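You operate a simulated robot arm through the tools that you are given. There is no shell and no other tool. Be economical: measure what you need, move in short steps, check, and stop when the job is done.

You run a simulated two-armed robot. Do the job below in one go: nothing can be reset, and whatever is moved stays where it is left.

JOB
Take the hairbrush from its drawer, change hands and lay it on the dresser.
Fine: The brush lies in the middle small drawer; shut the drawer again. Pass the brush from one hand to the other in the air. The other brushes stay in the drawer. Where these are worked on the way, their far stop is far enough and under half their travel is too little: middle small drawer.
Where things are to end (x, y in the base frame): hairbrush within 6 cm of [72, 1].

It is judged by the outcome, as a careful person would: the job done as asked, and still so three seconds after it is handed in. It fails if anything else is knocked over, pushed out of place, dropped, spilled or broken.

ROBOT AND FRAMES
Two 7-joint arms with two-finger parallel grippers on one trunk, on a base that drives. Base frame: it is fixed to the floor where the robot stands at the start and does not move with it; the origin is under the middle of the robot, x ahead of it, y to its left, z up. Units: cm, rad, N and s.
The left shoulder is at the start at [6, 14.3, 87.6], the right one opposite. With the tool pointing down near the work surface each hand reaches from about 32 to 74 cm from the robot's upright axis, wherever it stands, measured 20 degrees to its own side. Places, roughly: dresser top [80, 0, 80]; middle small drawer [70, 0, 70]. Payload 1.57 kg a hand.
The tool frame of a hand sits at the grasp point between the pads (the TCP): z along the fingers, y along the line on which they close. The tips reach 3 cm beyond it. Largest opening 11 cm; finger width 2.4, thickness 1.2; the body of the gripper, 4.8 by 11.2 cm, starts 7.8 cm behind the TCP.
Orientation is told as [roll, pitch, yaw] about the base's x, y, z axes, in that order, counted from this pose: with the fingers straight down and closing along the base's y, the tool's x points along the base's -x, its y along +y and its z along -z.

CONTROLS
- The arms move only by the tool nudge_tool. It takes "left_rows", "right_rows" or both (then of equal length, played together; a hand with none holds still); each is a list of rows, each a list of 6 numbers: the shift along the base's x, y, z in cm, then the turn, a rotation vector about the base's x, y, z in rad. In form: [[dx, dy, dz, ax, ay, az], ...]. A call has 1 to 12 rows; each row shifts and turns the commanded pose from where the row before left it. "left_fingers" and "right_fingers" are, for a hand that has rows, the opening in per cent of the stroke, from 0 (shut) to 100 (fully open), set as the call begins (left out, the last holds). Each row takes 0.2 s and may step no farther than 5 cm and 0.15 rad from the row before; otherwise, or with a gripper value out of range, the whole call is refused. Where a pose cannot be reached the arm comes as near as it can. A force on the tool above 40 N (or 10 N above the force at the start of the call, whichever is more), or a blocked arm, ends the call early, and 0.2 s more pass. Each finger travels about 4.5 cm/s and halts on what it meets, pressing with about 40 N; the grip force reading is that of the motor and also rises with nothing between the fingers. The clock runs only during rows and for 0.2 s after the last one: add rows that do not move to give the fingers time. The reply holds the time, the measured pose of the TCP, the force on the tool along the base axes, the opening and the grip force, in the units named above and with some noise, with the torque about the TCP (base axes, N m) and any sound that the robot's microphone picked up, and new pictures: "views" is both (left out), scene, wrist or none (wrist: the cameras of the hands that moved).
- Cameras (640 x 400 px; columns grow to the right, rows downward): "scene" is now at [3.91, -1.11, 147.9]; the picture's right is [-0.13, -0.99, 0.00], its down [-0.81, 0.10, -0.58] and it looks along [0.58, -0.07, -0.81] (base axes); focal length 272 px, centre (320, 200). "left" rides on the left gripper at [7, -1.6, -14.1] in its tool frame; the picture's right is [0.23, 0.97, 0.00], its down [-0.85, 0.20, -0.48] and it looks along [-0.47, 0.11, 0.88] (tool axes); focal length 222 px, centre (320, 200). "right" rides on the right gripper at [7, 1.6, -14.1] in its tool frame; the picture's right is [-0.23, 0.97, 0.00], its down [-0.86, -0.20, -0.48] and it looks along [-0.47, -0.11, 0.88] (tool axes); focal length 222 px, centre (320, 200). There is no depth. A picture from a camera that has moved, and an enlarged one, comes with that camera's place and axes in the base frame and with its lens.
- slide_trunk(by): slides the trunk up (or, below 0, down) by that many cm; the arms and the scene camera ride with it, the base frame stays. It gives what a move gives, with no picture.
- drive_base(legs): drives the robot by 1 to 6 legs, each [ahead, left, turn to the left] in cm, cm and rad, along the robot's own axes; the way and the turn of a leg run together, so that a leg with both is an arc; at most 150 cm and 3.142 rad a leg. The arms and the cameras ride along, it lands a little off, and it stops where it bumps. It gives what a move gives, and a new picture of the scene camera.
- aim_head(pan, tilt): turns the head with the scene camera to pan (to the left, within 1.501 rad either way) and tilt (down, from -0.506 to 1.204), counted from straight ahead of the robot. It gives what a move gives, and a new picture of the scene camera.
- inspect(camera, box): a new picture of the part [left, top, right, bottom] of that camera's present view, enlarged. It takes no simulated time.
- close_job(): hands the job in; it is judged then, once.

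Go step by step. Nothing tells you exact positions but the pictures and the camera data: compare them with the known pose of the tool, close in by small moves and look again before you grip or let go. The budget is 120 turns and 260 pictures, counting those below and the enlarged ones. Unless the task says otherwise, let go and move clear before handing in, and close with one line.

The tools are called after "Call:" by a JSON object that holds its "api" and its "payload". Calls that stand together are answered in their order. nudge_tool: Moves the arms, as the interface text tells. Its arguments: {"type":"object","properties":{"left_rows":{"type":"array","items":{"type":"array","items":{"type":"number"}}},"left_fingers":{"type":"number"},"right_rows":{"type":"array","items":{"type":"array","items":{"type":"number"}}},"right_fingers":{"type":"number"},"views":{"type":"string","enum":["both","scene","wrist","none"]}},"required":[]} The other tools are called the same way: slide_trunk (by) slides the trunk up or down; drive_base (legs) drives the base; aim_head (pan, tilt) turns the head that bears the scene camera; inspect (camera, box) takes an enlarged picture of a part of a camera's view; close_job () hands the job in.

At the start:

```text
time: 0.0
left_tcp_pos: [46.97, 16.7, 105.54]
left_tcp_rot: [0.001, -0.001, -0.001]
left_wrist_force: [0.0, -0.3, 0.9]
left_moment: [0.0, 0.0, -0.01]
left_opening: 11.03
left_grasp_force: 0.1
right_tcp_pos: [45.89, -17.46, 104.45]
right_tcp_rot: [0.002, 0.0, -0.001]
right_wrist_force: [0.9, -0.6, 0.4]
right_moment: [0.0, -0.02, 0.01]
right_opening: 11.01
right_grasp_force: 0.0
trunk travel left (down, up): [-47.5, 11.5]
robot x, y, heading: [0.23, 0.17, -0.0]
head pan, tilt: [-0.126, 0.951]
```

scene: 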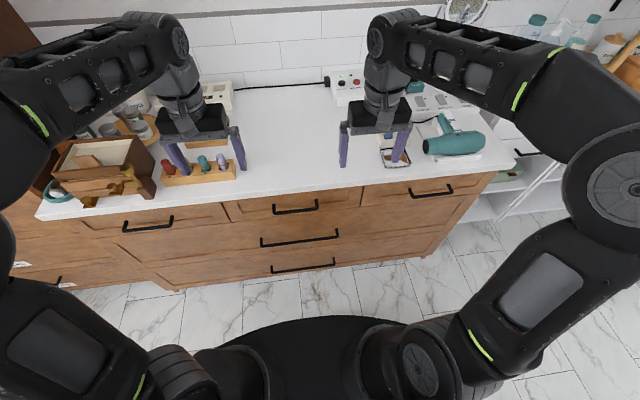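
right: 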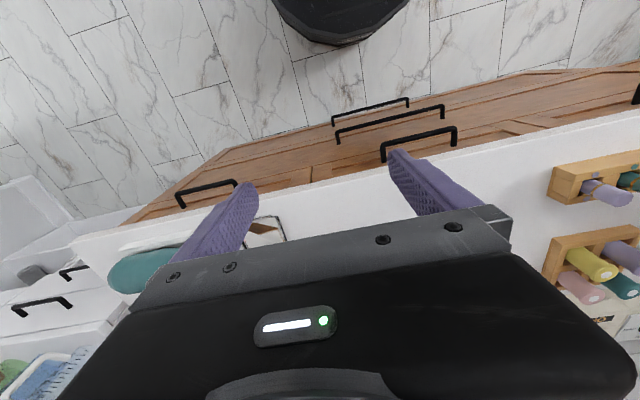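
left: 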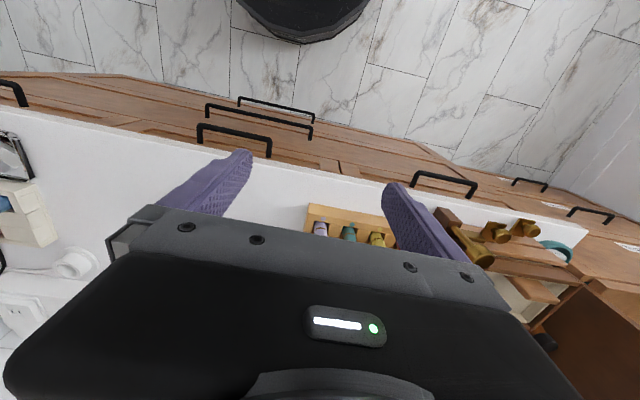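

I see the dresser ahead, with the middle small drawer's handle near [55, 1]. I'll look closer at the handle and the dresser top to get its geometry.

Call:
{"api": "inspect", "payload": {"camera": "scene", "box": [200, 150, 400, 275]}}

Call:
{"api": "inspect", "payload": {"camera": "left", "box": [160, 80, 360, 205]}}

Call:
{"api": "inspect", "payload": {"camera": "right", "box": [320, 80, 520, 205]}}

```text
3.20 times, centred on (300, 212) of scene
camera zoom: at [3.91, -1.11, 147.9], right [-0.13, -0.99, 0.0], down [-0.81, 0.1, -0.58], along [0.58, -0.07, -0.81], focal length 869 px, centre (384, 160)
```

zoom: 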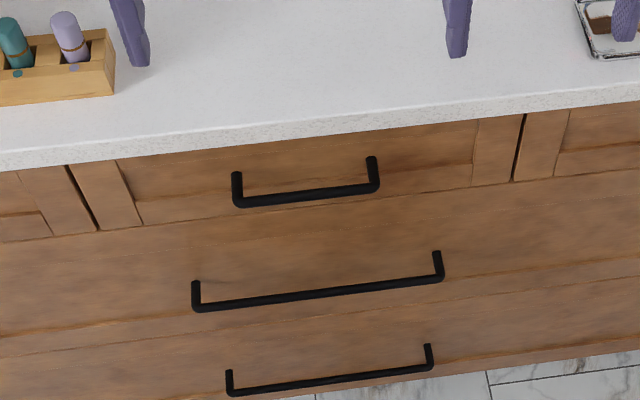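

```text
3.20 times, centred on (260, 142) of left
camera zoom: at [40.01, 15.1, 119.74], right [-0.23, 0.97, 0.0], down [0.85, 0.2, 0.48], along [0.47, 0.11, -0.88], focal length 711 px, centre (512, 384)
```

zoom: 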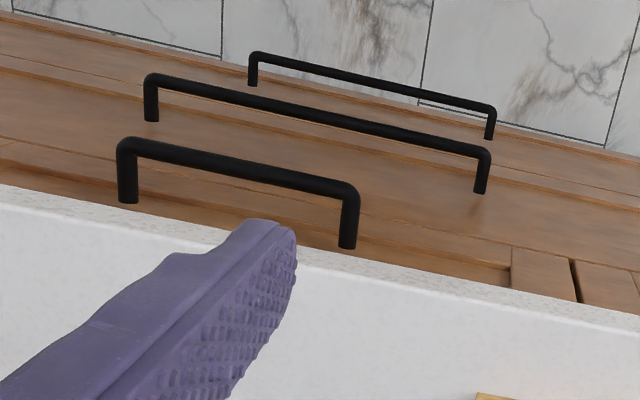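

```text
3.20 times, centred on (420, 142) of right
camera zoom: at [38.88, -15.85, 118.64], right [0.23, 0.97, 0.0], down [0.86, -0.2, 0.48], along [0.47, -0.11, -0.88], focal length 711 px, centre (0, 384)
```

zoom: 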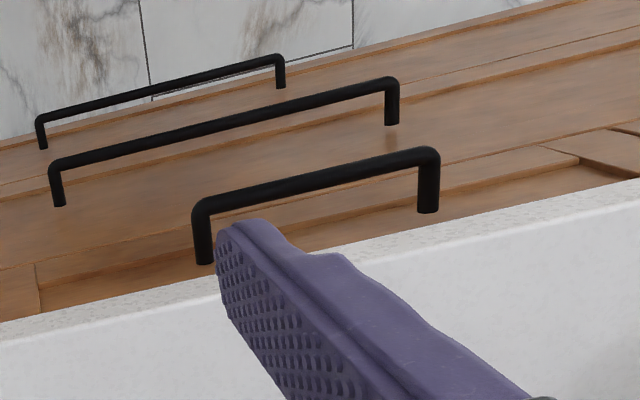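

The handle bar is about 14 cm long, along y, centred near [53.4, 0.7, 74.2], with about 3 cm of gap behind it. I'll back the base off for pulling room, then turn the right hand so it closes along x.

Call:
{"api": "drive_base", "payload": {"legs": [[-14, 0, 0]]}}

Call:
{"api": "nudge_tool", "payload": {"right_rows": [[1, 0, 0, 0, 0, 0.15], [1, 0, 0, 0, 0, 0.15], [1, 0, 0, 0, 0, 0.15], [1, 0, 0, 0, 0, 0.15], [1, 0, 0, 0, 0, 0.15], [1, 0, 0, 0, 0, 0.15], [1, 0, 0, 0, 0, 0.15], [1, 0, 0, 0, 0, 0.15], [1, 0, 0, 0, 0, 0.15], [1, 0, 0, 0, 0, 0.15], [0, 0, 0, 0, 0, 0.07]], "right_fingers": 34, "views": "scene"}}

```text
time: 1.4
left_tcp_pos: [32.42, 16.62, 105.53]
left_tcp_rot: [-0.002, -0.001, 0.0]
left_wrist_force: [-0.7, 0.5, -0.6]
left_moment: [0.02, -0.02, 0.01]
left_opening: 11.05
left_grasp_force: 0.1
right_tcp_pos: [31.52, -17.58, 104.54]
right_tcp_rot: [-0.001, -0.002, 0.001]
right_wrist_force: [-0.1, -0.7, 0.2]
right_moment: [0.0, -0.01, -0.02]
right_opening: 11.02
right_grasp_force: 0.1
trunk travel left (down, up): [-47.5, 11.5]
robot x, y, heading: [-14.16, -0.02, -0.003]
head pan, tilt: [-0.126, 0.951]
camera scene: at [-10.66, -1.11, 147.91], right [-0.13, -0.99, 0.0], down [-0.81, 0.1, -0.58], along [0.58, -0.07, -0.81], focal length 272 px, centre (320, 200)
```

scene: 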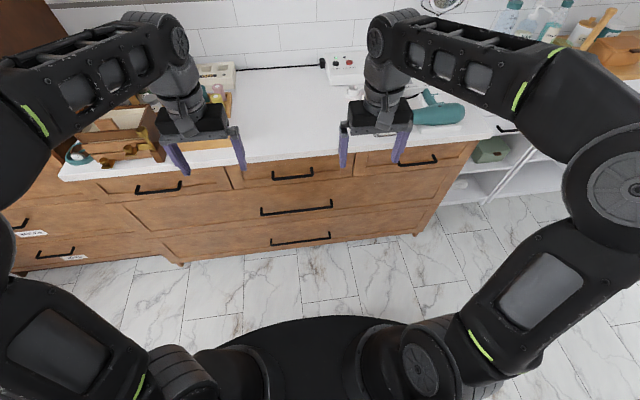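

```text
time: 3.8
left_tcp_pos: [32.58, 16.66, 105.69]
left_tcp_rot: [0.0, -0.001, -0.001]
left_wrist_force: [0.3, 0.1, 0.1]
left_moment: [0.03, -0.02, 0.01]
left_opening: 11.0
left_grasp_force: 0.1
right_tcp_pos: [39.52, -17.53, 104.49]
right_tcp_rot: [-0.007, -0.003, 1.271]
right_wrist_force: [-0.3, -0.1, 0.4]
right_moment: [-0.03, -0.01, 0.02]
right_opening: 3.75
right_grasp_force: 0.0
right hand out of reach, approached as far as the arm can: row 8, 9, 10
trunk travel left (down, up): [-47.5, 11.5]
robot x, y, heading: [-14.5, 0.09, 0.003]
head pan, tilt: [-0.126, 0.951]
camera scene: at [-10.49, -1.11, 147.9], right [-0.13, -0.99, 0.0], down [-0.81, 0.1, -0.58], along [0.58, -0.07, -0.81], focal length 272 px, centre (320, 200)
```

scene: 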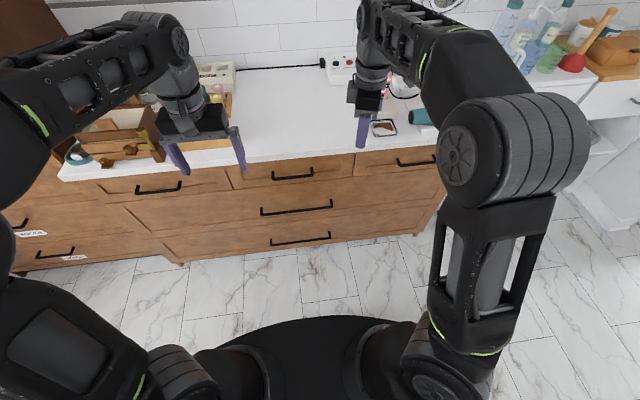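

The hand stopped at a yaw of 1.27, probably from reach at this height. I'll lower it and finish the turn.

Call:
{"api": "nudge_tool", "payload": {"right_rows": [[0, 2, -3, 0, 0, 0], [0, 2, -3, 0, 0, 0], [0, 2, -3, 0, 0, 0], [0, 2, -3, 0, 0, 0.1], [0, 2, -3, 0, 0, 0.1], [0, 2, -2, 0, 0, 0.1], [0, 0, 0, 0, 0, 0]], "views": "both"}}

```text
time: 5.3
left_tcp_pos: [32.49, 16.72, 105.56]
left_tcp_rot: [0.0, 0.001, 0.001]
left_wrist_force: [-0.9, 0.0, 0.8]
left_moment: [0.03, 0.02, -0.01]
left_opening: 11.0
left_grasp_force: 0.0
right_tcp_pos: [39.57, -5.47, 86.92]
right_tcp_rot: [-0.008, -0.004, 1.573]
right_wrist_force: [-0.5, 0.0, -0.8]
right_moment: [-0.01, -0.01, 0.0]
right_opening: 3.76
right_grasp_force: 0.0
trunk travel left (down, up): [-47.5, 11.5]
robot x, y, heading: [-14.52, -0.13, -0.002]
head pan, tilt: [-0.126, 0.951]
camera scene: at [-10.51, -1.11, 147.9], right [-0.13, -0.99, 0.0], down [-0.81, 0.1, -0.58], along [0.58, -0.07, -0.81], focal length 272 px, centre (320, 200)
camera right: at [37.75, -12.48, 101.07], right [-0.97, 0.23, -0.01], down [0.2, 0.85, 0.48], along [0.11, 0.47, -0.88], focal length 222 px, centre (320, 200)
```

scene: 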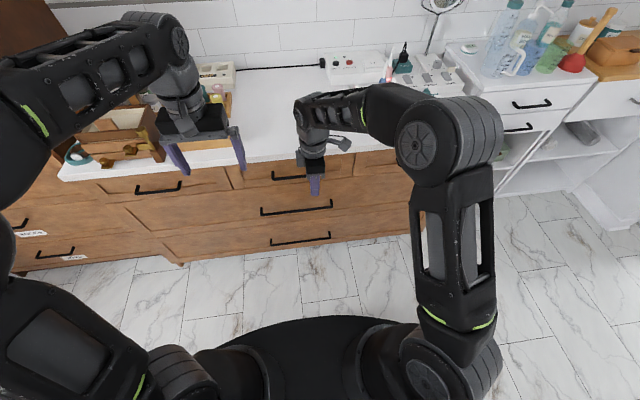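
right: 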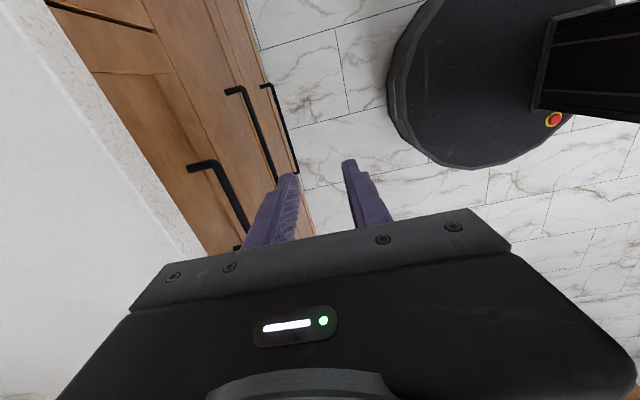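

The turn is done. Next I'll go above the bar and check the alignment with the wrist camera.

Call:
{"api": "nudge_tool", "payload": {"right_rows": [[3, 1, 0, 0, 0, 0], [3, 1, 0, 0, 0, 0], [3, 1, -1, 0, 0, 0], [3, 1, -1, 0, 0, 0], [1.8, 2, -1, 0, 0, 0], [0, 0, 0, 0, 0, 0]], "views": "both"}}

```text
time: 6.8
left_tcp_pos: [32.28, 16.66, 105.57]
left_tcp_rot: [0.0, -0.001, 0.001]
left_wrist_force: [-0.2, 0.3, -0.5]
left_moment: [0.0, 0.01, -0.01]
left_opening: 11.0
left_grasp_force: 0.1
right_tcp_pos: [52.13, -0.55, 84.38]
right_tcp_rot: [-0.004, -0.003, 1.57]
right_wrist_force: [-22.9, -7.3, -1.9]
right_moment: [-0.19, 0.63, 0.11]
right_opening: 1.74
right_grasp_force: 0.1
right hand out of reach, approached as far as the arm can: row 5
trunk travel left (down, up): [-47.5, 11.5]
robot x, y, heading: [-14.68, 0.32, -0.003]
head pan, tilt: [-0.126, 0.951]
camera scene: at [-10.78, -1.18, 147.89], right [-0.13, -0.99, 0.0], down [-0.81, 0.1, -0.58], along [0.58, -0.07, -0.81], focal length 272 px, centre (320, 200)
camera right: at [50.48, -7.45, 98.58], right [-0.97, 0.23, 0.0], down [0.2, 0.85, 0.48], along [0.11, 0.47, -0.88], focal length 222 px, centre (320, 200)
```

scene: 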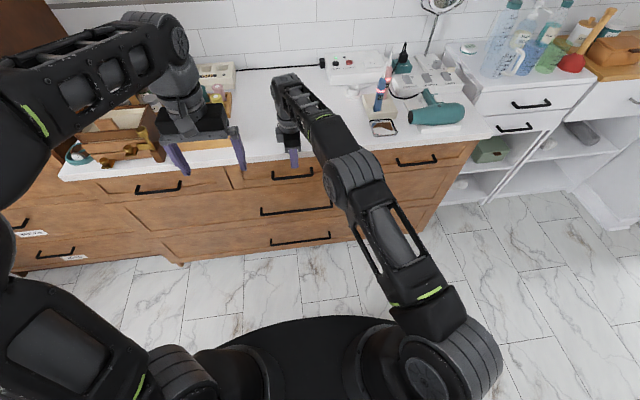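
right: 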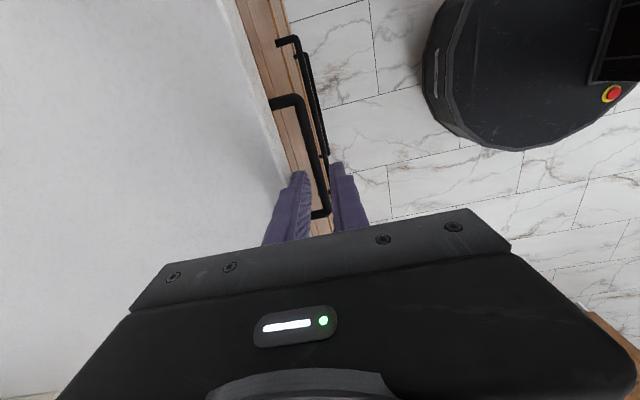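

The rear finger met the dresser top's overhanging edge, since the top sticks out almost as far as the bar. A grip from above won't fit, so I'll back off and pitch the fingers forward to take the bar from the front, closing vertically.

Call:
{"api": "nudge_tool", "payload": {"right_rows": [[-3, -1, 0, 0, 0, 0], [-4, -1, 0, 0, 0, 0], [-4, 0, 0, 0, -0.1, 0], [-2, 0, 0, 0, -0.15, 0], [0, 0, 0, 0, -0.15, 0], [0, 0, 0, 0, -0.15, 0], [0, 0, 0, 0, -0.15, 0], [0, 0, 0, 0, -0.15, 0], [0, 0, 0, 0, -0.15, 0], [0, 0, 0, 0, -0.15, 0], [0, 0, 0, 0, -0.15, 0], [0, 0, 0, 0, 0, 0]], "right_fingers": 45, "views": "both"}}

```text
time: 9.2
left_tcp_pos: [32.51, 16.53, 105.71]
left_tcp_rot: [0.0, -0.004, -0.003]
left_wrist_force: [-0.2, -0.2, 0.1]
left_moment: [-0.02, -0.01, 0.02]
left_opening: 11.0
left_grasp_force: 0.1
right_tcp_pos: [39.99, -2.42, 86.01]
right_tcp_rot: [-1.201, -0.259, 1.466]
right_wrist_force: [0.9, -0.1, -0.1]
right_moment: [0.0, 0.0, 0.03]
right_opening: 4.92
right_grasp_force: 0.1
trunk travel left (down, up): [-47.5, 11.5]
robot x, y, heading: [-14.44, 0.29, 0.0]
head pan, tilt: [-0.126, 0.951]
stopped in row 12 (right hand): the arm was blocked; the commanded pose is now the measured one
camera scene: at [-10.52, -1.07, 147.9], right [-0.13, -0.99, 0.0], down [-0.81, 0.1, -0.58], along [0.58, -0.07, -0.81], focal length 272 px, centre (320, 200)
camera right: at [25.45, -8.43, 87.68], right [-0.3, 0.49, -0.82], down [-0.29, 0.77, 0.57], along [0.91, 0.41, -0.09], focal length 222 px, centre (320, 200)
```

scene: 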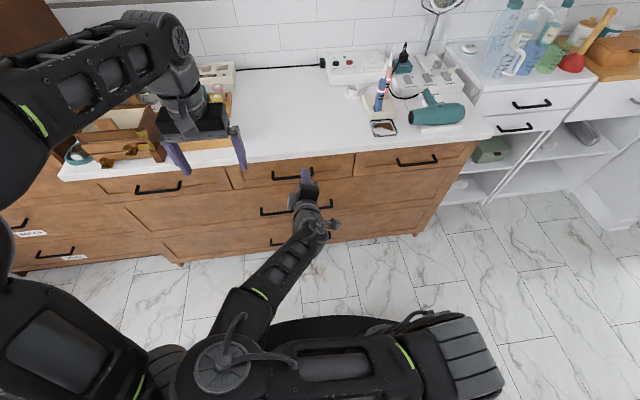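
right: 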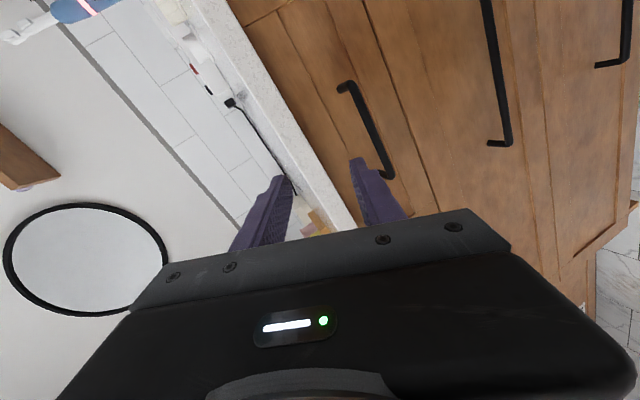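

The pitch is nearly right but skewed about 15° about the approach axis, because the arm ran into a limit. I'll move forward and down, then straighten the skew.

Call:
{"api": "nudge_tool", "payload": {"right_rows": [[1, 0.5, -2, 0, 0, 0], [1, 0.5, -2, 0, 0, 0], [1, 0.5, -2, 0, 0, 0], [1, 0.5, -2, -0.05, 0, 0], [1, 0.5, -2, -0.1, 0, 0], [1, 0.5, -1.5, -0.1, 0, 0], [0, 0, 0, -0.05, 0, 0], [0, 0, 0, 0, 0, 0]], "views": "both"}}

```text
time: 10.3
left_tcp_pos: [32.42, 16.43, 105.67]
left_tcp_rot: [0.0, -0.005, -0.004]
left_wrist_force: [-0.5, 1.0, 0.3]
left_moment: [0.01, -0.02, -0.01]
left_opening: 11.01
left_grasp_force: 0.1
right_tcp_pos: [44.5, 3.26, 81.18]
right_tcp_rot: [-1.185, -0.357, 1.447]
right_wrist_force: [0.0, 0.0, -0.1]
right_moment: [-0.01, 0.03, 0.01]
right_opening: 4.99
right_grasp_force: 0.0
trunk travel left (down, up): [-47.5, 11.5]
robot x, y, heading: [-14.46, 0.08, 0.007]
head pan, tilt: [-0.126, 0.951]
stopped in row 5 (right hand): the arm was blocked; the commanded pose is now the measured one
camera scene: at [-10.52, -1.1, 147.9], right [-0.13, -0.99, 0.0], down [-0.81, 0.1, -0.58], along [0.58, -0.07, -0.81], focal length 272 px, centre (320, 200)
camera right: at [29.8, -2.8, 82.36], right [-0.3, 0.57, -0.77], down [-0.28, 0.71, 0.64], along [0.91, 0.41, -0.05], focal length 222 px, centre (320, 200)
```

scene: 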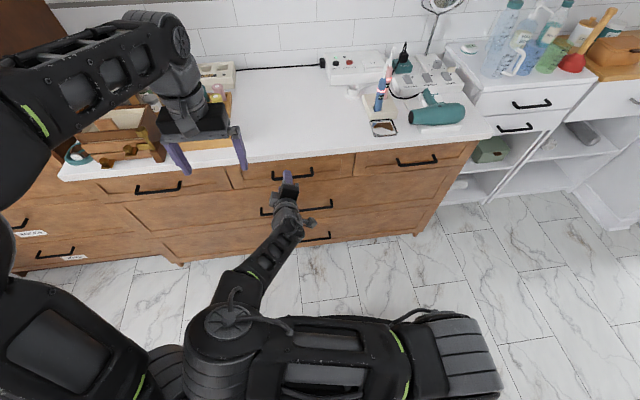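
right: 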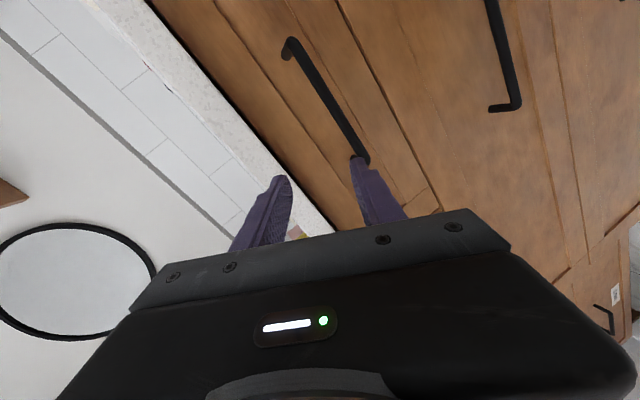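

The right elbow folded in front of the torso, which is a bad configuration. I'll unwind the right arm the way it came, and meanwhile pitch the left hand forward to test that route.

Call:
{"api": "nudge_tool", "payload": {"right_rows": [[-1, -1, 2, 0, 0, 0], [-1, -1, 2, 0, 0.05, 0], [-1, -1, 2, 0, 0.15, 0], [0, -1, 2, 0, 0.15, 0], [0, -1, 2, 0, 0.15, 0], [0, -1, 2, 0, 0.15, 0], [0, -1, 1, 0, 0.15, 0], [0, -1, 0, 0, 0.15, 0], [0, -1, 0, 0, 0.15, 0], [0, -1, 0, 0, 0.1, 0], [0, -1, 0, 0, 0, 0], [0, 0, 0, 0, 0, 0]], "views": "scene"}}

```text
time: 12.9
left_tcp_pos: [32.34, 16.46, 105.58]
left_tcp_rot: [-0.001, -0.005, -0.005]
left_wrist_force: [-0.1, 0.2, 0.4]
left_moment: [0.02, 0.04, -0.02]
left_opening: 11.02
left_grasp_force: 0.0
right_tcp_pos: [41.31, -7.91, 94.2]
right_tcp_rot: [-0.002, -0.023, 1.198]
right_wrist_force: [-0.1, -0.1, 0.4]
right_moment: [-0.01, 0.02, 0.05]
right_opening: 4.93
right_grasp_force: 0.1
trunk travel left (down, up): [-47.5, 11.5]
robot x, y, heading: [-14.27, -0.01, 0.003]
head pan, tilt: [-0.126, 0.951]
camera scene: at [-10.5, -1.1, 147.9], right [-0.13, -0.99, 0.0], down [-0.81, 0.1, -0.58], along [0.58, -0.07, -0.81], focal length 272 px, centre (320, 200)
```

scene: 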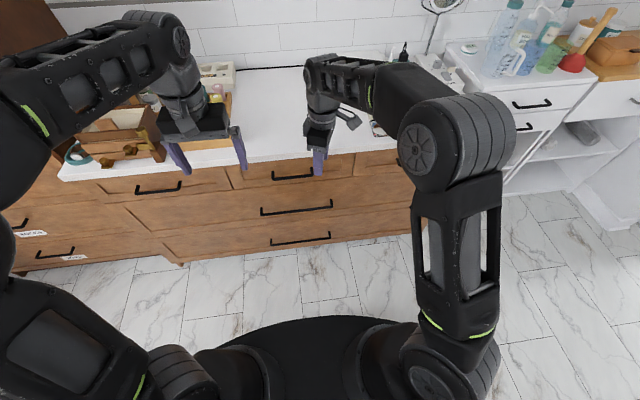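

The right arm is clear again. I'll bring its yaw back to zero and move it outward, then try pitching forward from the natural pose.

Call:
{"api": "nudge_tool", "payload": {"right_rows": [[-1, -1, 0, 0, 0, -0.15], [-1, -1, 0, 0, 0, -0.15], [-1, -1, 0, 0, 0, -0.15], [-1, -1, 0, 0, 0, -0.15], [0, -1, 0, 0, 0, -0.15], [0, -1, 0, 0, 0, -0.15], [0, -1, 0, 0, 0, -0.15], [0, -1, 0, 0, 0, -0.15], [0, 0, 0, 0, -0.15, 0], [0, 0, 0, 0, -0.15, 0], [0, 0, 0, 0, -0.15, 0], [0, 0, 0, 0, -0.15, 0]], "views": "none"}}

Call:
{"api": "nudge_tool", "payload": {"right_rows": [[0, 0, -1, 0, -0.15, 0], [0, 0, -1, 0, -0.15, 0], [0, 0, -1, 0, -0.15, 0], [0, 0, -1, 0, -0.15, 0], [0, 0, -1, 0, -0.15, 0], [0, 0, -1, 0, -0.1, 0], [0, 0, 0, 0, 0, 0]], "views": "scene"}}

```text
time: 15.5
left_tcp_pos: [32.52, 16.46, 105.66]
left_tcp_rot: [0.0, -0.004, -0.004]
left_wrist_force: [-0.3, -0.3, -0.4]
left_moment: [0.01, 0.0, 0.01]
left_opening: 11.02
left_grasp_force: 0.0
right_tcp_pos: [37.42, -15.64, 94.18]
right_tcp_rot: [0.001, -0.621, -0.005]
right_wrist_force: [0.1, 0.8, 0.5]
right_moment: [0.0, -0.04, 0.02]
right_opening: 4.98
right_grasp_force: 0.1
trunk travel left (down, up): [-47.5, 11.5]
robot x, y, heading: [-14.16, -0.23, 0.001]
head pan, tilt: [-0.126, 0.951]
```

```text
time: 17.1
left_tcp_pos: [32.45, 16.37, 105.73]
left_tcp_rot: [0.001, -0.003, -0.006]
left_wrist_force: [0.9, 0.4, -1.1]
left_moment: [0.01, 0.01, 0.02]
left_opening: 10.98
left_grasp_force: 0.1
right_tcp_pos: [39.02, -14.0, 89.34]
right_tcp_rot: [0.062, -1.268, -0.081]
right_wrist_force: [-0.2, -0.7, 0.1]
right_moment: [0.01, 0.0, 0.03]
right_opening: 4.97
right_grasp_force: 0.1
right hand out of reach, approached as far as the arm can: row 3, 4, 5, 6
trunk travel left (down, up): [-47.5, 11.5]
robot x, y, heading: [-14.57, -0.27, 0.003]
head pan, tilt: [-0.126, 0.951]
camera scene: at [-10.55, -1.22, 147.9], right [-0.13, -0.99, 0.0], down [-0.81, 0.1, -0.58], along [0.58, -0.07, -0.81], focal length 272 px, centre (320, 200)
```

scene: 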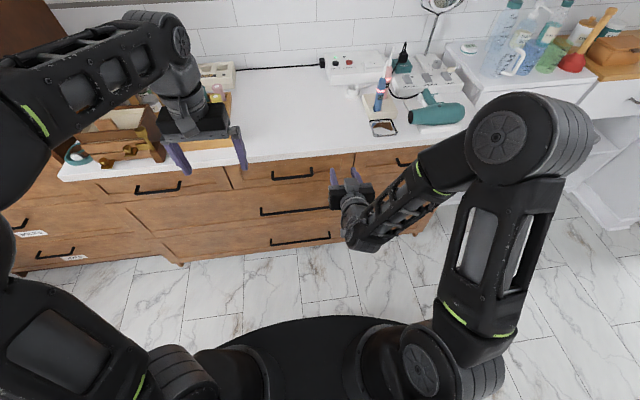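

The right arm now points forward in a good shape. I'll roll it about the approach axis the other way, toward the camera side on +y.

Call:
{"api": "nudge_tool", "payload": {"right_rows": [[0, 0, 0, 0.142, 0, -0.044], [0, 0, 0, 0.142, 0, -0.044], [0, 0, 0, 0.142, 0, -0.044], [0, 0, 0, 0.142, 0, -0.044], [0, 0, 0, 0.142, 0, -0.044], [0, 0, 0, 0.142, 0, -0.044], [0, 0, 0, 0.142, 0, -0.044], [0, 0, 0, 0.142, 0, -0.044], [0, 0, 0, 0.142, 0, -0.044], [0, 0, 0, 0.142, 0, -0.044], [0, 0, 0, 0.07, 0, -0.022], [0, 0, 0, 0, 0, 0]], "views": "both"}}

```text
time: 19.7
left_tcp_pos: [32.56, 16.44, 105.63]
left_tcp_rot: [-0.002, -0.003, -0.004]
left_wrist_force: [-0.5, 0.1, 0.0]
left_moment: [-0.01, 0.02, 0.03]
left_opening: 11.0
left_grasp_force: 0.0
right_tcp_pos: [40.13, -14.26, 94.51]
right_tcp_rot: [1.251, 0.013, -1.57]
right_wrist_force: [0.2, 0.0, 0.1]
right_moment: [-0.02, -0.01, 0.01]
right_opening: 4.95
right_grasp_force: 0.1
right hand out of reach, approached as far as the arm can: row 4, 5, 6, 7, 8, 9, 10, 11
trunk travel left (down, up): [-47.5, 11.5]
robot x, y, heading: [-14.42, 0.13, 0.0]
head pan, tilt: [-0.126, 0.951]
camera scene: at [-10.51, -1.11, 147.9], right [-0.13, -0.99, 0.0], down [-0.81, 0.1, -0.58], along [0.58, -0.07, -0.81], focal length 272 px, centre (320, 200)
camera right: at [27.2, -7.36, 100.6], right [0.31, -0.24, 0.92], down [-0.52, -0.86, -0.05], along [0.8, -0.46, -0.38], focal length 222 px, centre (320, 200)
```

scene: 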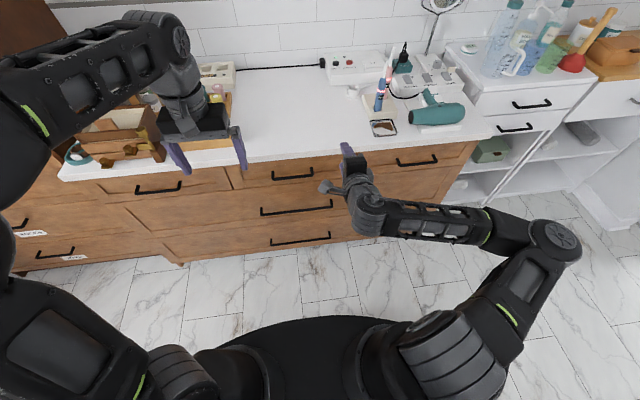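
right: 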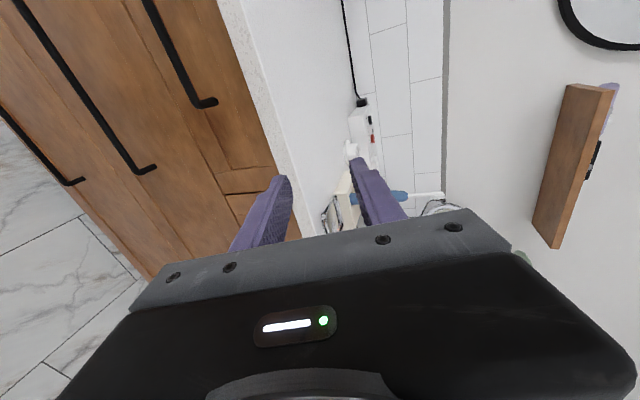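

The wrist is now exactly in the grip orientation, with the elbow outward. Next I'll move in front of the bar at handle height.

Call:
{"api": "nudge_tool", "payload": {"right_rows": [[0, 2, -2, 0, 0, 0], [0, 2, -2, 0, 0, 0], [0, 2, -2, 0, 0, 0], [0, 2, -2, 0, 0, 0], [1, 2, -2, 0, 0, 0], [1, 2, -2, 0, 0, 0], [1, 1, 0, 0, 0, 0], [0, 0, 0, 0, 0, 0]], "views": "both"}}

```text
time: 21.5
left_tcp_pos: [32.51, 16.57, 105.69]
left_tcp_rot: [0.0, -0.004, -0.004]
left_wrist_force: [0.5, 0.0, -0.1]
left_moment: [0.01, -0.01, -0.01]
left_opening: 11.01
left_grasp_force: 0.1
right_tcp_pos: [48.13, -7.88, 94.62]
right_tcp_rot: [1.249, 0.01, -1.57]
right_wrist_force: [0.6, 0.8, -0.6]
right_moment: [0.01, 0.0, 0.03]
right_opening: 4.97
right_grasp_force: 0.0
right hand out of reach, approached as far as the arm can: row 1, 2, 3, 4, 5, 6, 7
trunk travel left (down, up): [-47.5, 11.5]
robot x, y, heading: [-14.74, -0.09, 0.0]
head pan, tilt: [-0.126, 0.951]
camera scene: at [-10.51, -1.11, 147.9], right [-0.13, -0.99, 0.0], down [-0.81, 0.1, -0.58], along [0.58, -0.07, -0.81], focal length 272 px, centre (320, 200)
camera right: at [35.24, -0.94, 100.73], right [0.31, -0.24, 0.92], down [-0.52, -0.85, -0.05], along [0.8, -0.46, -0.39], focal length 222 px, centre (320, 200)
```

scene: 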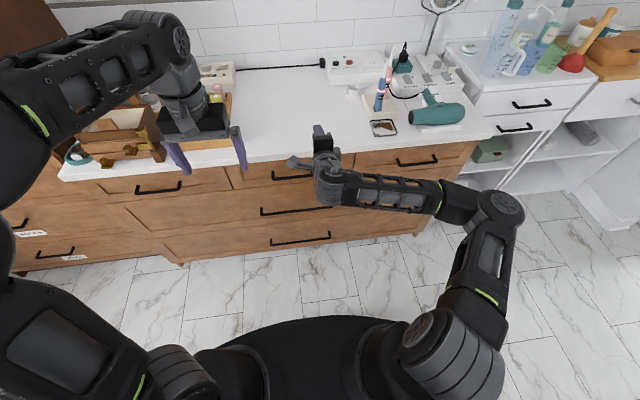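
right: 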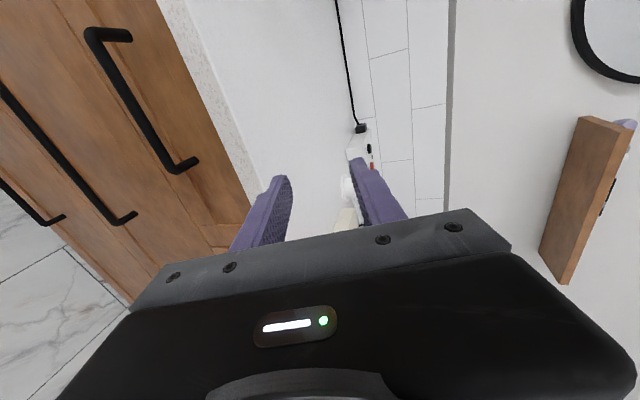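

This orientation has a floor near z = 94.6 at the current trunk height, so I'll back the hand off a little and slide the trunk down 20 cm.

Call:
{"api": "nudge_tool", "payload": {"right_rows": [[-3, 2, 0, 0, 0, 0], [-2, 2, 0, 0, 0, 0], [0, 2, 0, 0, 0, 0], [0, 0, 0, 0, 0, 0]], "views": "none"}}

Call:
{"api": "slide_trunk", "payload": {"by": -20}}

Call:
{"api": "nudge_tool", "payload": {"right_rows": [[0, 0, 0, 0, 0, 0]], "views": "both"}}

```text
time: 22.5
left_tcp_pos: [32.51, 16.47, 105.64]
left_tcp_rot: [-0.001, -0.003, -0.006]
left_wrist_force: [0.2, 0.0, 0.5]
left_moment: [0.0, -0.04, -0.02]
left_opening: 11.0
left_grasp_force: 0.1
right_tcp_pos: [48.88, -6.53, 95.12]
right_tcp_rot: [1.255, 0.012, -1.569]
right_wrist_force: [0.5, -0.7, 0.8]
right_moment: [-0.01, 0.02, 0.02]
right_opening: 4.99
right_grasp_force: 0.1
right hand out of reach, approached as far as the arm can: row 1, 2, 3
trunk travel left (down, up): [-47.5, 11.5]
robot x, y, heading: [-14.27, 0.13, 0.002]
head pan, tilt: [-0.126, 0.951]
```

```text
time: 24.6
left_tcp_pos: [32.55, 16.57, 85.65]
left_tcp_rot: [0.002, -0.005, -0.005]
left_wrist_force: [0.4, -0.5, 0.1]
left_moment: [-0.02, 0.0, 0.03]
left_opening: 10.99
left_grasp_force: 0.1
right_tcp_pos: [48.95, -6.52, 75.05]
right_tcp_rot: [1.257, 0.012, -1.567]
right_wrist_force: [-0.2, -0.1, -1.5]
right_moment: [0.0, -0.01, 0.01]
right_opening: 4.95
right_grasp_force: 0.0
trunk travel left (down, up): [-27.5, 31.5]
robot x, y, heading: [-14.39, -0.18, -0.002]
head pan, tilt: [-0.126, 0.951]
```

```text
time: 25.1
left_tcp_pos: [32.57, 16.47, 85.69]
left_tcp_rot: [0.002, -0.003, -0.006]
left_wrist_force: [0.1, 0.5, -0.6]
left_moment: [0.0, 0.01, -0.03]
left_opening: 11.02
left_grasp_force: 0.1
right_tcp_pos: [48.9, -6.59, 75.2]
right_tcp_rot: [1.253, 0.013, -1.568]
right_wrist_force: [0.2, -0.5, -0.8]
right_moment: [0.0, 0.02, -0.03]
right_opening: 4.94
right_grasp_force: 0.1
trunk travel left (down, up): [-27.5, 31.5]
robot x, y, heading: [-14.42, -0.12, -0.002]
head pan, tilt: [-0.126, 0.951]
camera scene: at [-10.51, -1.11, 127.9], right [-0.13, -0.99, 0.0], down [-0.81, 0.1, -0.58], along [0.58, -0.07, -0.81], focal length 272 px, centre (320, 200)
camera right: at [35.89, 0.27, 81.07], right [0.3, -0.24, 0.92], down [-0.51, -0.86, -0.05], along [0.8, -0.46, -0.38], focal length 222 px, centre (320, 200)
```

scene: 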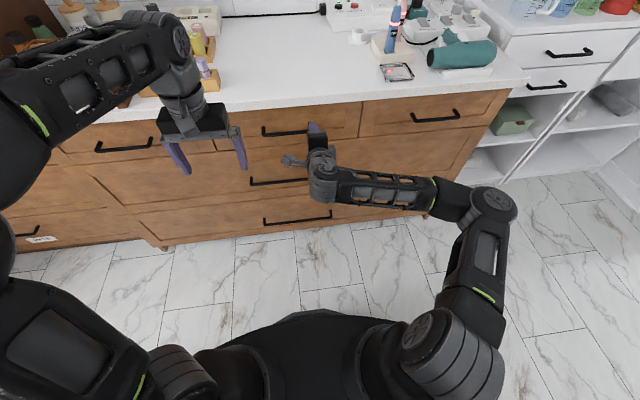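
right: 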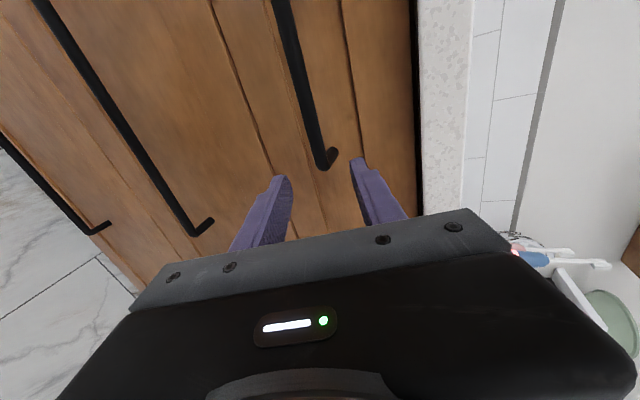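

The bar sits level between the fingers at z ≈ 74.1. I'll slide sideways to the bar's middle and then go forward onto it.

Call:
{"api": "nudge_tool", "payload": {"right_rows": [[-1, 2, 0, 0, 0, 0], [0, 2, -0.3, 0, 0, 0], [0, 2, -0.3, 0, 0, 0], [0, 1, 0, 0, 0, 0], [0, 0, 0, 0, 0, 0]], "views": "both"}}

```text
time: 26.2
left_tcp_pos: [32.44, 16.59, 85.75]
left_tcp_rot: [0.001, -0.004, -0.005]
left_wrist_force: [-0.3, 0.3, 0.0]
left_moment: [0.0, 0.03, -0.03]
left_opening: 10.97
left_grasp_force: 0.0
right_tcp_pos: [51.56, -1.97, 75.12]
right_tcp_rot: [1.251, 0.013, -1.561]
right_wrist_force: [0.5, 0.3, 0.3]
right_moment: [0.0, -0.06, -0.01]
right_opening: 4.96
right_grasp_force: 0.0
right hand out of reach, approached as far as the arm can: row 1, 2, 3, 4
trunk travel left (down, up): [-27.5, 31.5]
robot x, y, heading: [-14.25, 0.13, -0.005]
head pan, tilt: [-0.126, 0.951]
camera scene: at [-10.51, -1.11, 127.9], right [-0.13, -0.99, 0.0], down [-0.81, 0.1, -0.58], along [0.58, -0.07, -0.81], focal length 272 px, centre (320, 200)
camera right: at [38.54, 4.82, 81.17], right [0.31, -0.24, 0.92], down [-0.51, -0.86, -0.05], along [0.8, -0.45, -0.39], focal length 222 px, centre (320, 200)
```

scene: 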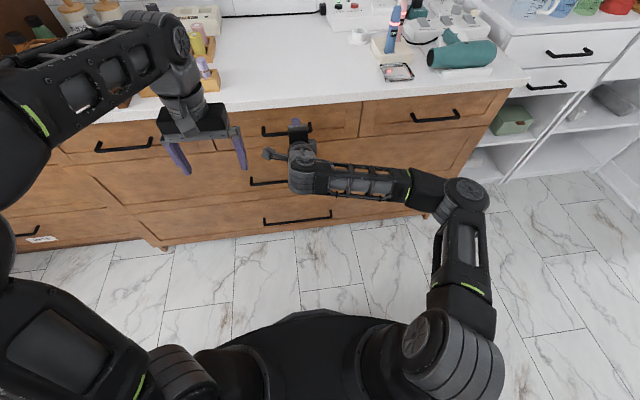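
right: 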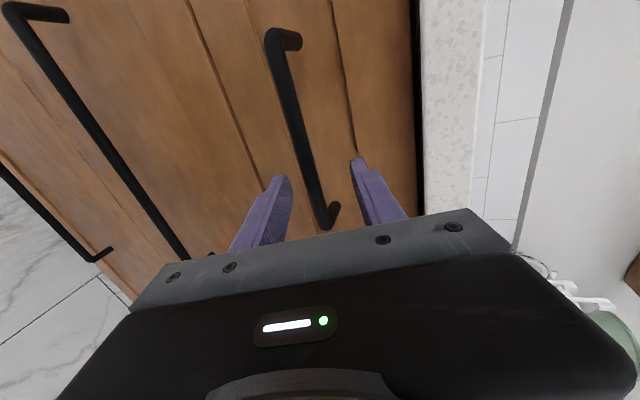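

The fingers now straddle the bar at y ≈ -2. I'll close on it here, then pull by driving the base back, since this arm pose is near its limits.

Call:
{"api": "nudge_tool", "payload": {"right_rows": [[0, 0, 0, 0, 0, 0], [0, 0, 0, 0, 0, 0], [0, 0, 0, 0, 0, 0], [0, 0, 0, 0, 0, 0], [0, 0, 0, 0, 0, 0]], "right_fingers": 0, "views": "wrist"}}

```text
time: 27.4
left_tcp_pos: [32.51, 16.44, 85.69]
left_tcp_rot: [0.0, -0.003, -0.006]
left_wrist_force: [0.7, 0.2, -1.1]
left_moment: [0.01, -0.02, 0.03]
left_opening: 11.01
left_grasp_force: 0.1
right_tcp_pos: [51.39, -1.93, 74.7]
right_tcp_rot: [1.239, 0.009, -1.558]
right_wrist_force: [-25.3, -3.2, -27.0]
right_moment: [-0.6, 0.64, 0.08]
right_opening: 1.23
right_grasp_force: 29.2
trunk travel left (down, up): [-27.5, 31.5]
robot x, y, heading: [-14.73, 0.18, 0.002]
head pan, tilt: [-0.126, 0.951]
camera right: at [38.45, 4.82, 80.8], right [0.32, -0.23, 0.92], down [-0.51, -0.86, -0.04], along [0.8, -0.45, -0.39], focal length 222 px, centre (320, 200)
```

right: 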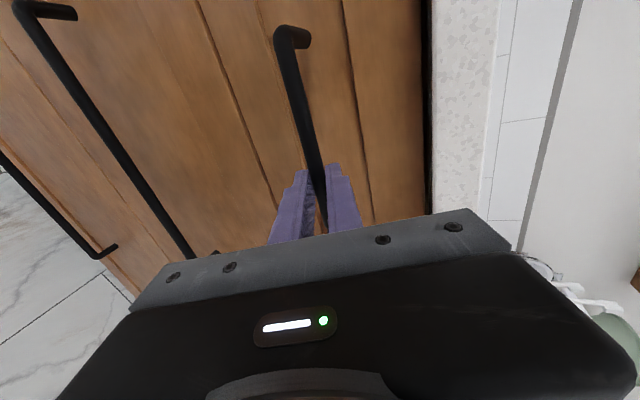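

The bar is gripped with an opening of 1.23 cm. I'll drive back to pull the drawer.

Call:
{"api": "drive_base", "payload": {"legs": [[-10, 0, 0]]}}

```text
time: 28.6
left_tcp_pos: [22.64, 16.36, 85.65]
left_tcp_rot: [-0.002, 0.0, -0.005]
left_wrist_force: [0.7, 0.6, -0.8]
left_moment: [-0.02, -0.02, -0.01]
left_opening: 10.99
left_grasp_force: 0.0
right_tcp_pos: [41.68, -2.11, 74.68]
right_tcp_rot: [1.239, 0.008, -1.562]
right_wrist_force: [-1.3, -6.1, -28.6]
right_moment: [-0.69, 0.48, -0.16]
right_opening: 1.19
right_grasp_force: 29.6
trunk travel left (down, up): [-27.5, 31.5]
robot x, y, heading: [-24.04, 0.42, -0.001]
head pan, tilt: [-0.126, 0.951]
camera scene: at [-20.23, -1.18, 127.88], right [-0.13, -0.99, 0.0], down [-0.81, 0.1, -0.58], along [0.57, -0.07, -0.82], focal length 272 px, centre (320, 200)
```

scene: 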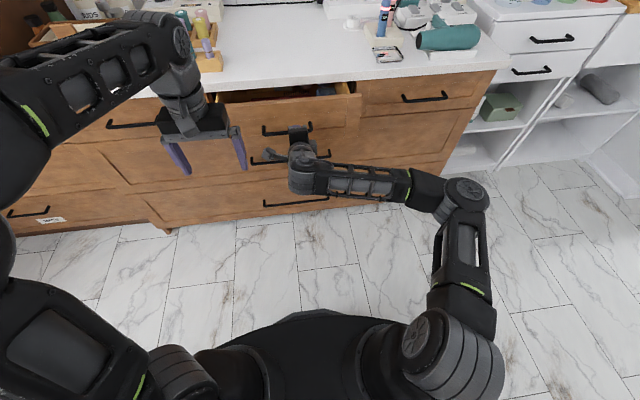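

The drawer is following and is open about 10 cm. I'll keep going back.

Call:
{"api": "drive_base", "payload": {"legs": [[-10, 0, 0]]}}

```text
time: 29.7
left_tcp_pos: [12.91, 16.37, 85.67]
left_tcp_rot: [0.001, -0.002, -0.006]
left_wrist_force: [-0.4, 0.0, 0.4]
left_moment: [-0.01, 0.01, -0.05]
left_opening: 10.98
left_grasp_force: 0.1
right_tcp_pos: [31.96, -2.2, 74.54]
right_tcp_rot: [1.239, 0.006, -1.566]
right_wrist_force: [-1.2, -7.9, -10.4]
right_moment: [-0.75, 0.19, -0.12]
right_opening: 1.16
right_grasp_force: 28.7
trunk travel left (down, up): [-27.5, 31.5]
robot x, y, heading: [-34.3, -0.14, -0.005]
head pan, tilt: [-0.126, 0.951]
camera scene: at [-30.09, -1.2, 127.89], right [-0.13, -0.99, 0.0], down [-0.81, 0.1, -0.58], along [0.58, -0.07, -0.81], focal length 272 px, centre (320, 200)
```

scene: 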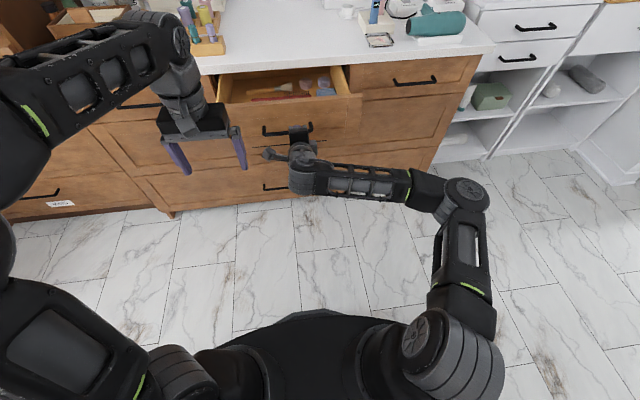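

About 20 cm is open, with brushes visible inside. I'll pull a bit more in small steps to feel for the stop.

Call:
{"api": "drive_base", "payload": {"legs": [[-5, 0, 0]]}}

Call:
{"api": "inspect", "payload": {"camera": "scene", "box": [190, 40, 390, 165]}}

```text
time: 30.6
left_tcp_pos: [7.86, 16.44, 85.63]
left_tcp_rot: [0.0, -0.004, -0.005]
left_wrist_force: [0.6, 0.2, 0.4]
left_moment: [0.06, 0.02, 0.03]
left_opening: 11.01
left_grasp_force: 0.1
right_tcp_pos: [26.94, -2.27, 74.61]
right_tcp_rot: [1.24, 0.006, -1.568]
right_wrist_force: [-1.2, -5.8, -3.6]
right_moment: [-0.73, 0.06, 0.16]
right_opening: 1.2
right_grasp_force: 29.2
trunk travel left (down, up): [-27.5, 31.5]
robot x, y, heading: [-39.03, 0.17, -0.002]
head pan, tilt: [-0.126, 0.951]
camera scene: at [-35.1, -1.18, 127.9], right [-0.13, -0.99, 0.0], down [-0.81, 0.1, -0.58], along [0.58, -0.07, -0.81], focal length 272 px, centre (320, 200)
```

scene: 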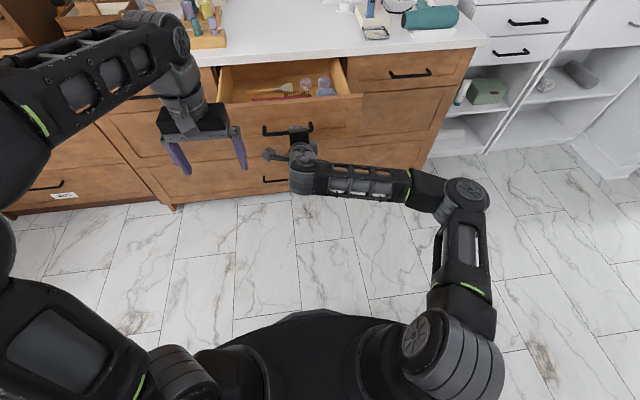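

```text
3.20 times, centred on (290, 102) of scene
camera zoom: at [-35.1, -1.18, 127.9], right [-0.13, -0.99, 0.0], down [-0.81, 0.1, -0.58], along [0.58, -0.07, -0.81], focal length 869 px, centre (416, 512)
```

zoom: 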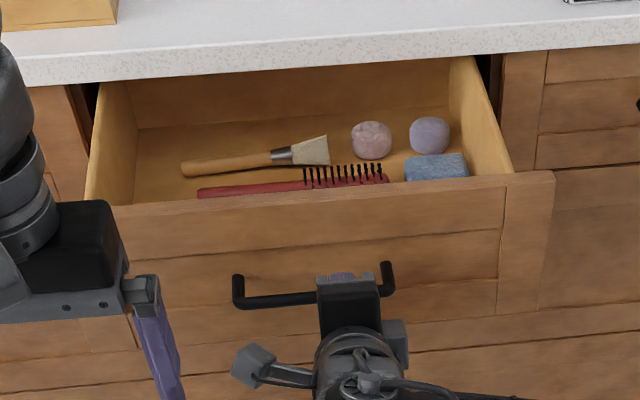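

The red hairbrush sits well behind the front panel, near x ≈ 51 and close under the top's edge. I'll open the drawer further in small steps.

Call:
{"api": "drive_base", "payload": {"legs": [[-4, 0, 0]]}}

```text
time: 31.5
left_tcp_pos: [4.0, 16.4, 85.65]
left_tcp_rot: [-0.001, -0.004, -0.006]
left_wrist_force: [-0.7, 0.2, 0.7]
left_moment: [-0.03, 0.0, 0.01]
left_opening: 11.0
left_grasp_force: 0.1
right_tcp_pos: [23.07, -2.3, 74.66]
right_tcp_rot: [1.24, 0.005, -1.569]
right_wrist_force: [-0.9, -3.5, -0.7]
right_moment: [-0.71, -0.01, 0.26]
right_opening: 1.16
right_grasp_force: 30.0
trunk travel left (down, up): [-27.5, 31.5]
robot x, y, heading: [-43.04, 0.01, -0.001]
head pan, tilt: [-0.126, 0.951]
camera scene: at [-39.09, -1.16, 127.9], right [-0.13, -0.99, 0.0], down [-0.81, 0.1, -0.58], along [0.58, -0.07, -0.81], focal length 272 px, centre (320, 200)
```

scene: 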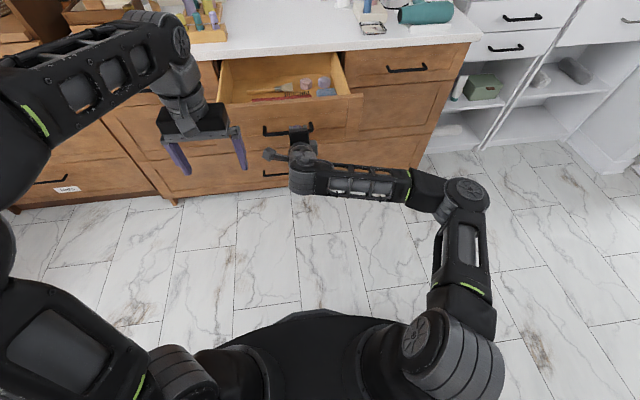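

Call:
{"api": "drive_base", "payload": {"legs": [[-3, 0, 0]]}}

Call:
{"api": "inspect", "payload": {"camera": "scene", "box": [190, 30, 390, 155]}}

```text
time: 32.4
left_tcp_pos: [1.06, 16.45, 85.57]
left_tcp_rot: [0.003, -0.003, -0.007]
left_wrist_force: [0.3, -1.1, 0.7]
left_moment: [-0.03, -0.02, 0.01]
left_opening: 10.98
left_grasp_force: 0.0
right_tcp_pos: [20.18, -2.4, 74.8]
right_tcp_rot: [1.243, 0.005, -1.572]
right_wrist_force: [17.7, 0.5, 8.3]
right_moment: [-0.74, -0.31, -0.22]
right_opening: 1.2
right_grasp_force: 28.7
trunk travel left (down, up): [-27.5, 31.5]
robot x, y, heading: [-45.58, 0.4, -0.008]
head pan, tilt: [-0.126, 0.951]
camera scene: at [-41.98, -1.13, 127.91], right [-0.13, -0.99, 0.0], down [-0.81, 0.1, -0.58], along [0.58, -0.07, -0.81], focal length 272 px, centre (320, 200)
```

scene: 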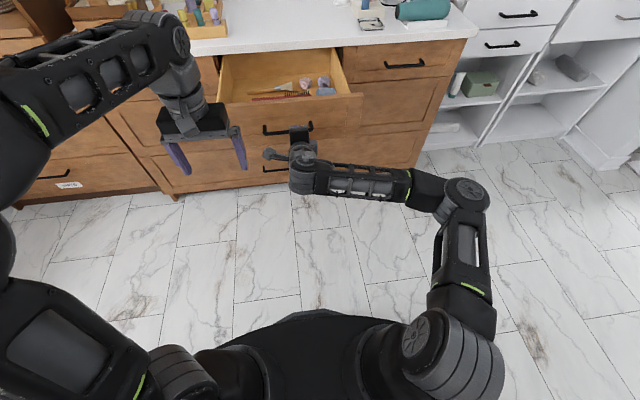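

```text
3.20 times, centred on (290, 92) of scene
camera zoom: at [-41.98, -1.13, 127.91], right [-0.13, -0.99, 0.0], down [-0.81, 0.1, -0.58], along [0.58, -0.07, -0.81], focal length 869 px, centre (416, 544)
```

zoom: 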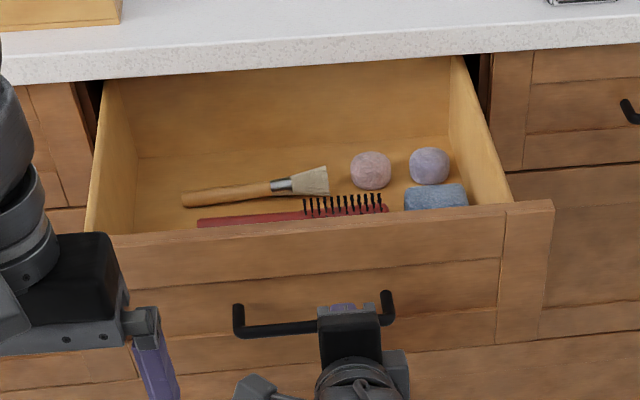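

The pull force rose to 18 N, so the drawer is at its far stop with 32 cm of travel. The hairbrush lies at about x ≈ 46, y from -8.6 to 12.4, bristles up. I'll let go of the handle, back off, and raise the trunk.

Call:
{"api": "nudge_tool", "payload": {"right_rows": [[0, 0, 0, 0, 0, 0], [0, 0, 0, 0, 0, 0], [0, 0, 0, 0, 0, 0]], "right_fingers": 45, "views": "wrist"}}

Call:
{"api": "drive_base", "payload": {"legs": [[-10, 0, 0]]}}

Call:
{"api": "slide_trunk", "payload": {"by": 20}}

```text
time: 33.2
left_tcp_pos: [0.99, 16.48, 85.69]
left_tcp_rot: [0.001, -0.004, -0.007]
left_wrist_force: [0.6, -0.6, -0.2]
left_moment: [-0.02, 0.0, 0.03]
left_opening: 11.02
left_grasp_force: 0.0
right_tcp_pos: [20.06, -2.36, 74.7]
right_tcp_rot: [1.242, 0.005, -1.57]
right_wrist_force: [-0.3, -0.1, -0.2]
right_moment: [0.01, 0.0, -0.01]
right_opening: 4.92
right_grasp_force: 0.1
trunk travel left (down, up): [-27.5, 31.5]
robot x, y, heading: [-46.2, -0.16, 0.0]
head pan, tilt: [-0.126, 0.951]
camera right: at [7.16, 4.53, 80.84], right [0.31, -0.23, 0.92], down [-0.52, -0.85, -0.04], along [0.8, -0.46, -0.39], focal length 222 px, centre (320, 200)
```

right: 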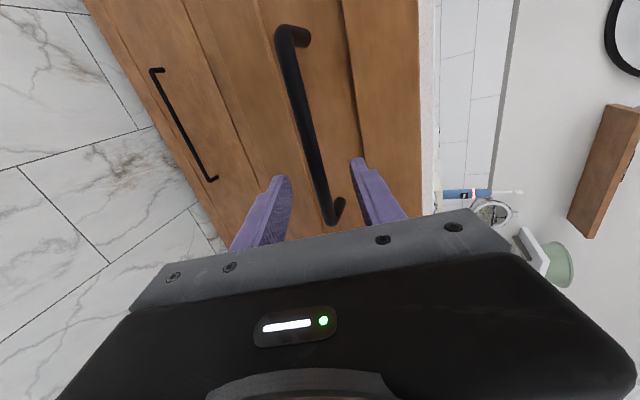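

```text
time: 34.3
left_tcp_pos: [-8.94, 16.38, 85.64]
left_tcp_rot: [0.001, -0.005, -0.008]
left_wrist_force: [0.0, 0.1, 0.7]
left_moment: [-0.02, 0.02, -0.01]
left_opening: 10.99
left_grasp_force: 0.1
right_tcp_pos: [10.17, -2.42, 74.8]
right_tcp_rot: [1.243, 0.004, -1.57]
right_wrist_force: [0.9, 0.3, 0.0]
right_moment: [-0.02, 0.01, -0.03]
right_opening: 4.95
right_grasp_force: 0.0
trunk travel left (down, up): [-27.5, 31.5]
robot x, y, heading: [-56.31, 0.11, -0.006]
head pan, tilt: [-0.126, 0.951]
camera scene: at [-52.02, -1.14, 127.9], right [-0.13, -0.99, 0.0], down [-0.81, 0.1, -0.58], along [0.58, -0.07, -0.81], focal length 272 px, centre (320, 200)
```

scene: 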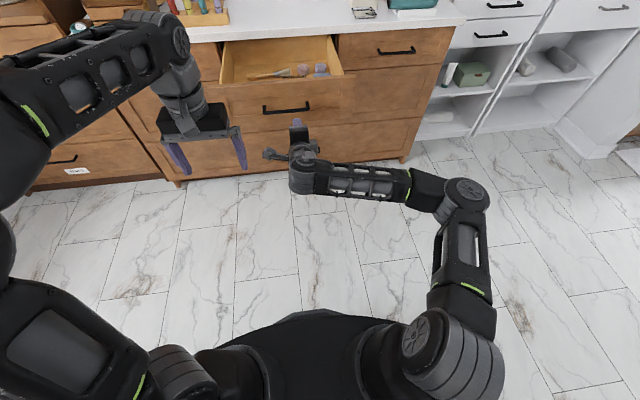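

```text
time: 36.5
left_tcp_pos: [-8.98, 16.3, 105.54]
left_tcp_rot: [-0.001, -0.004, -0.007]
left_wrist_force: [-1.4, 0.2, -0.5]
left_moment: [-0.01, -0.01, 0.01]
left_opening: 10.99
left_grasp_force: 0.0
right_tcp_pos: [10.17, -2.45, 94.74]
right_tcp_rot: [1.244, 0.005, -1.571]
right_wrist_force: [-1.0, -0.4, -0.1]
right_moment: [-0.02, -0.01, 0.0]
right_opening: 4.93
right_grasp_force: 0.1
trunk travel left (down, up): [-47.5, 11.5]
robot x, y, heading: [-56.05, 0.17, -0.005]
head pan, tilt: [-0.126, 0.951]
```

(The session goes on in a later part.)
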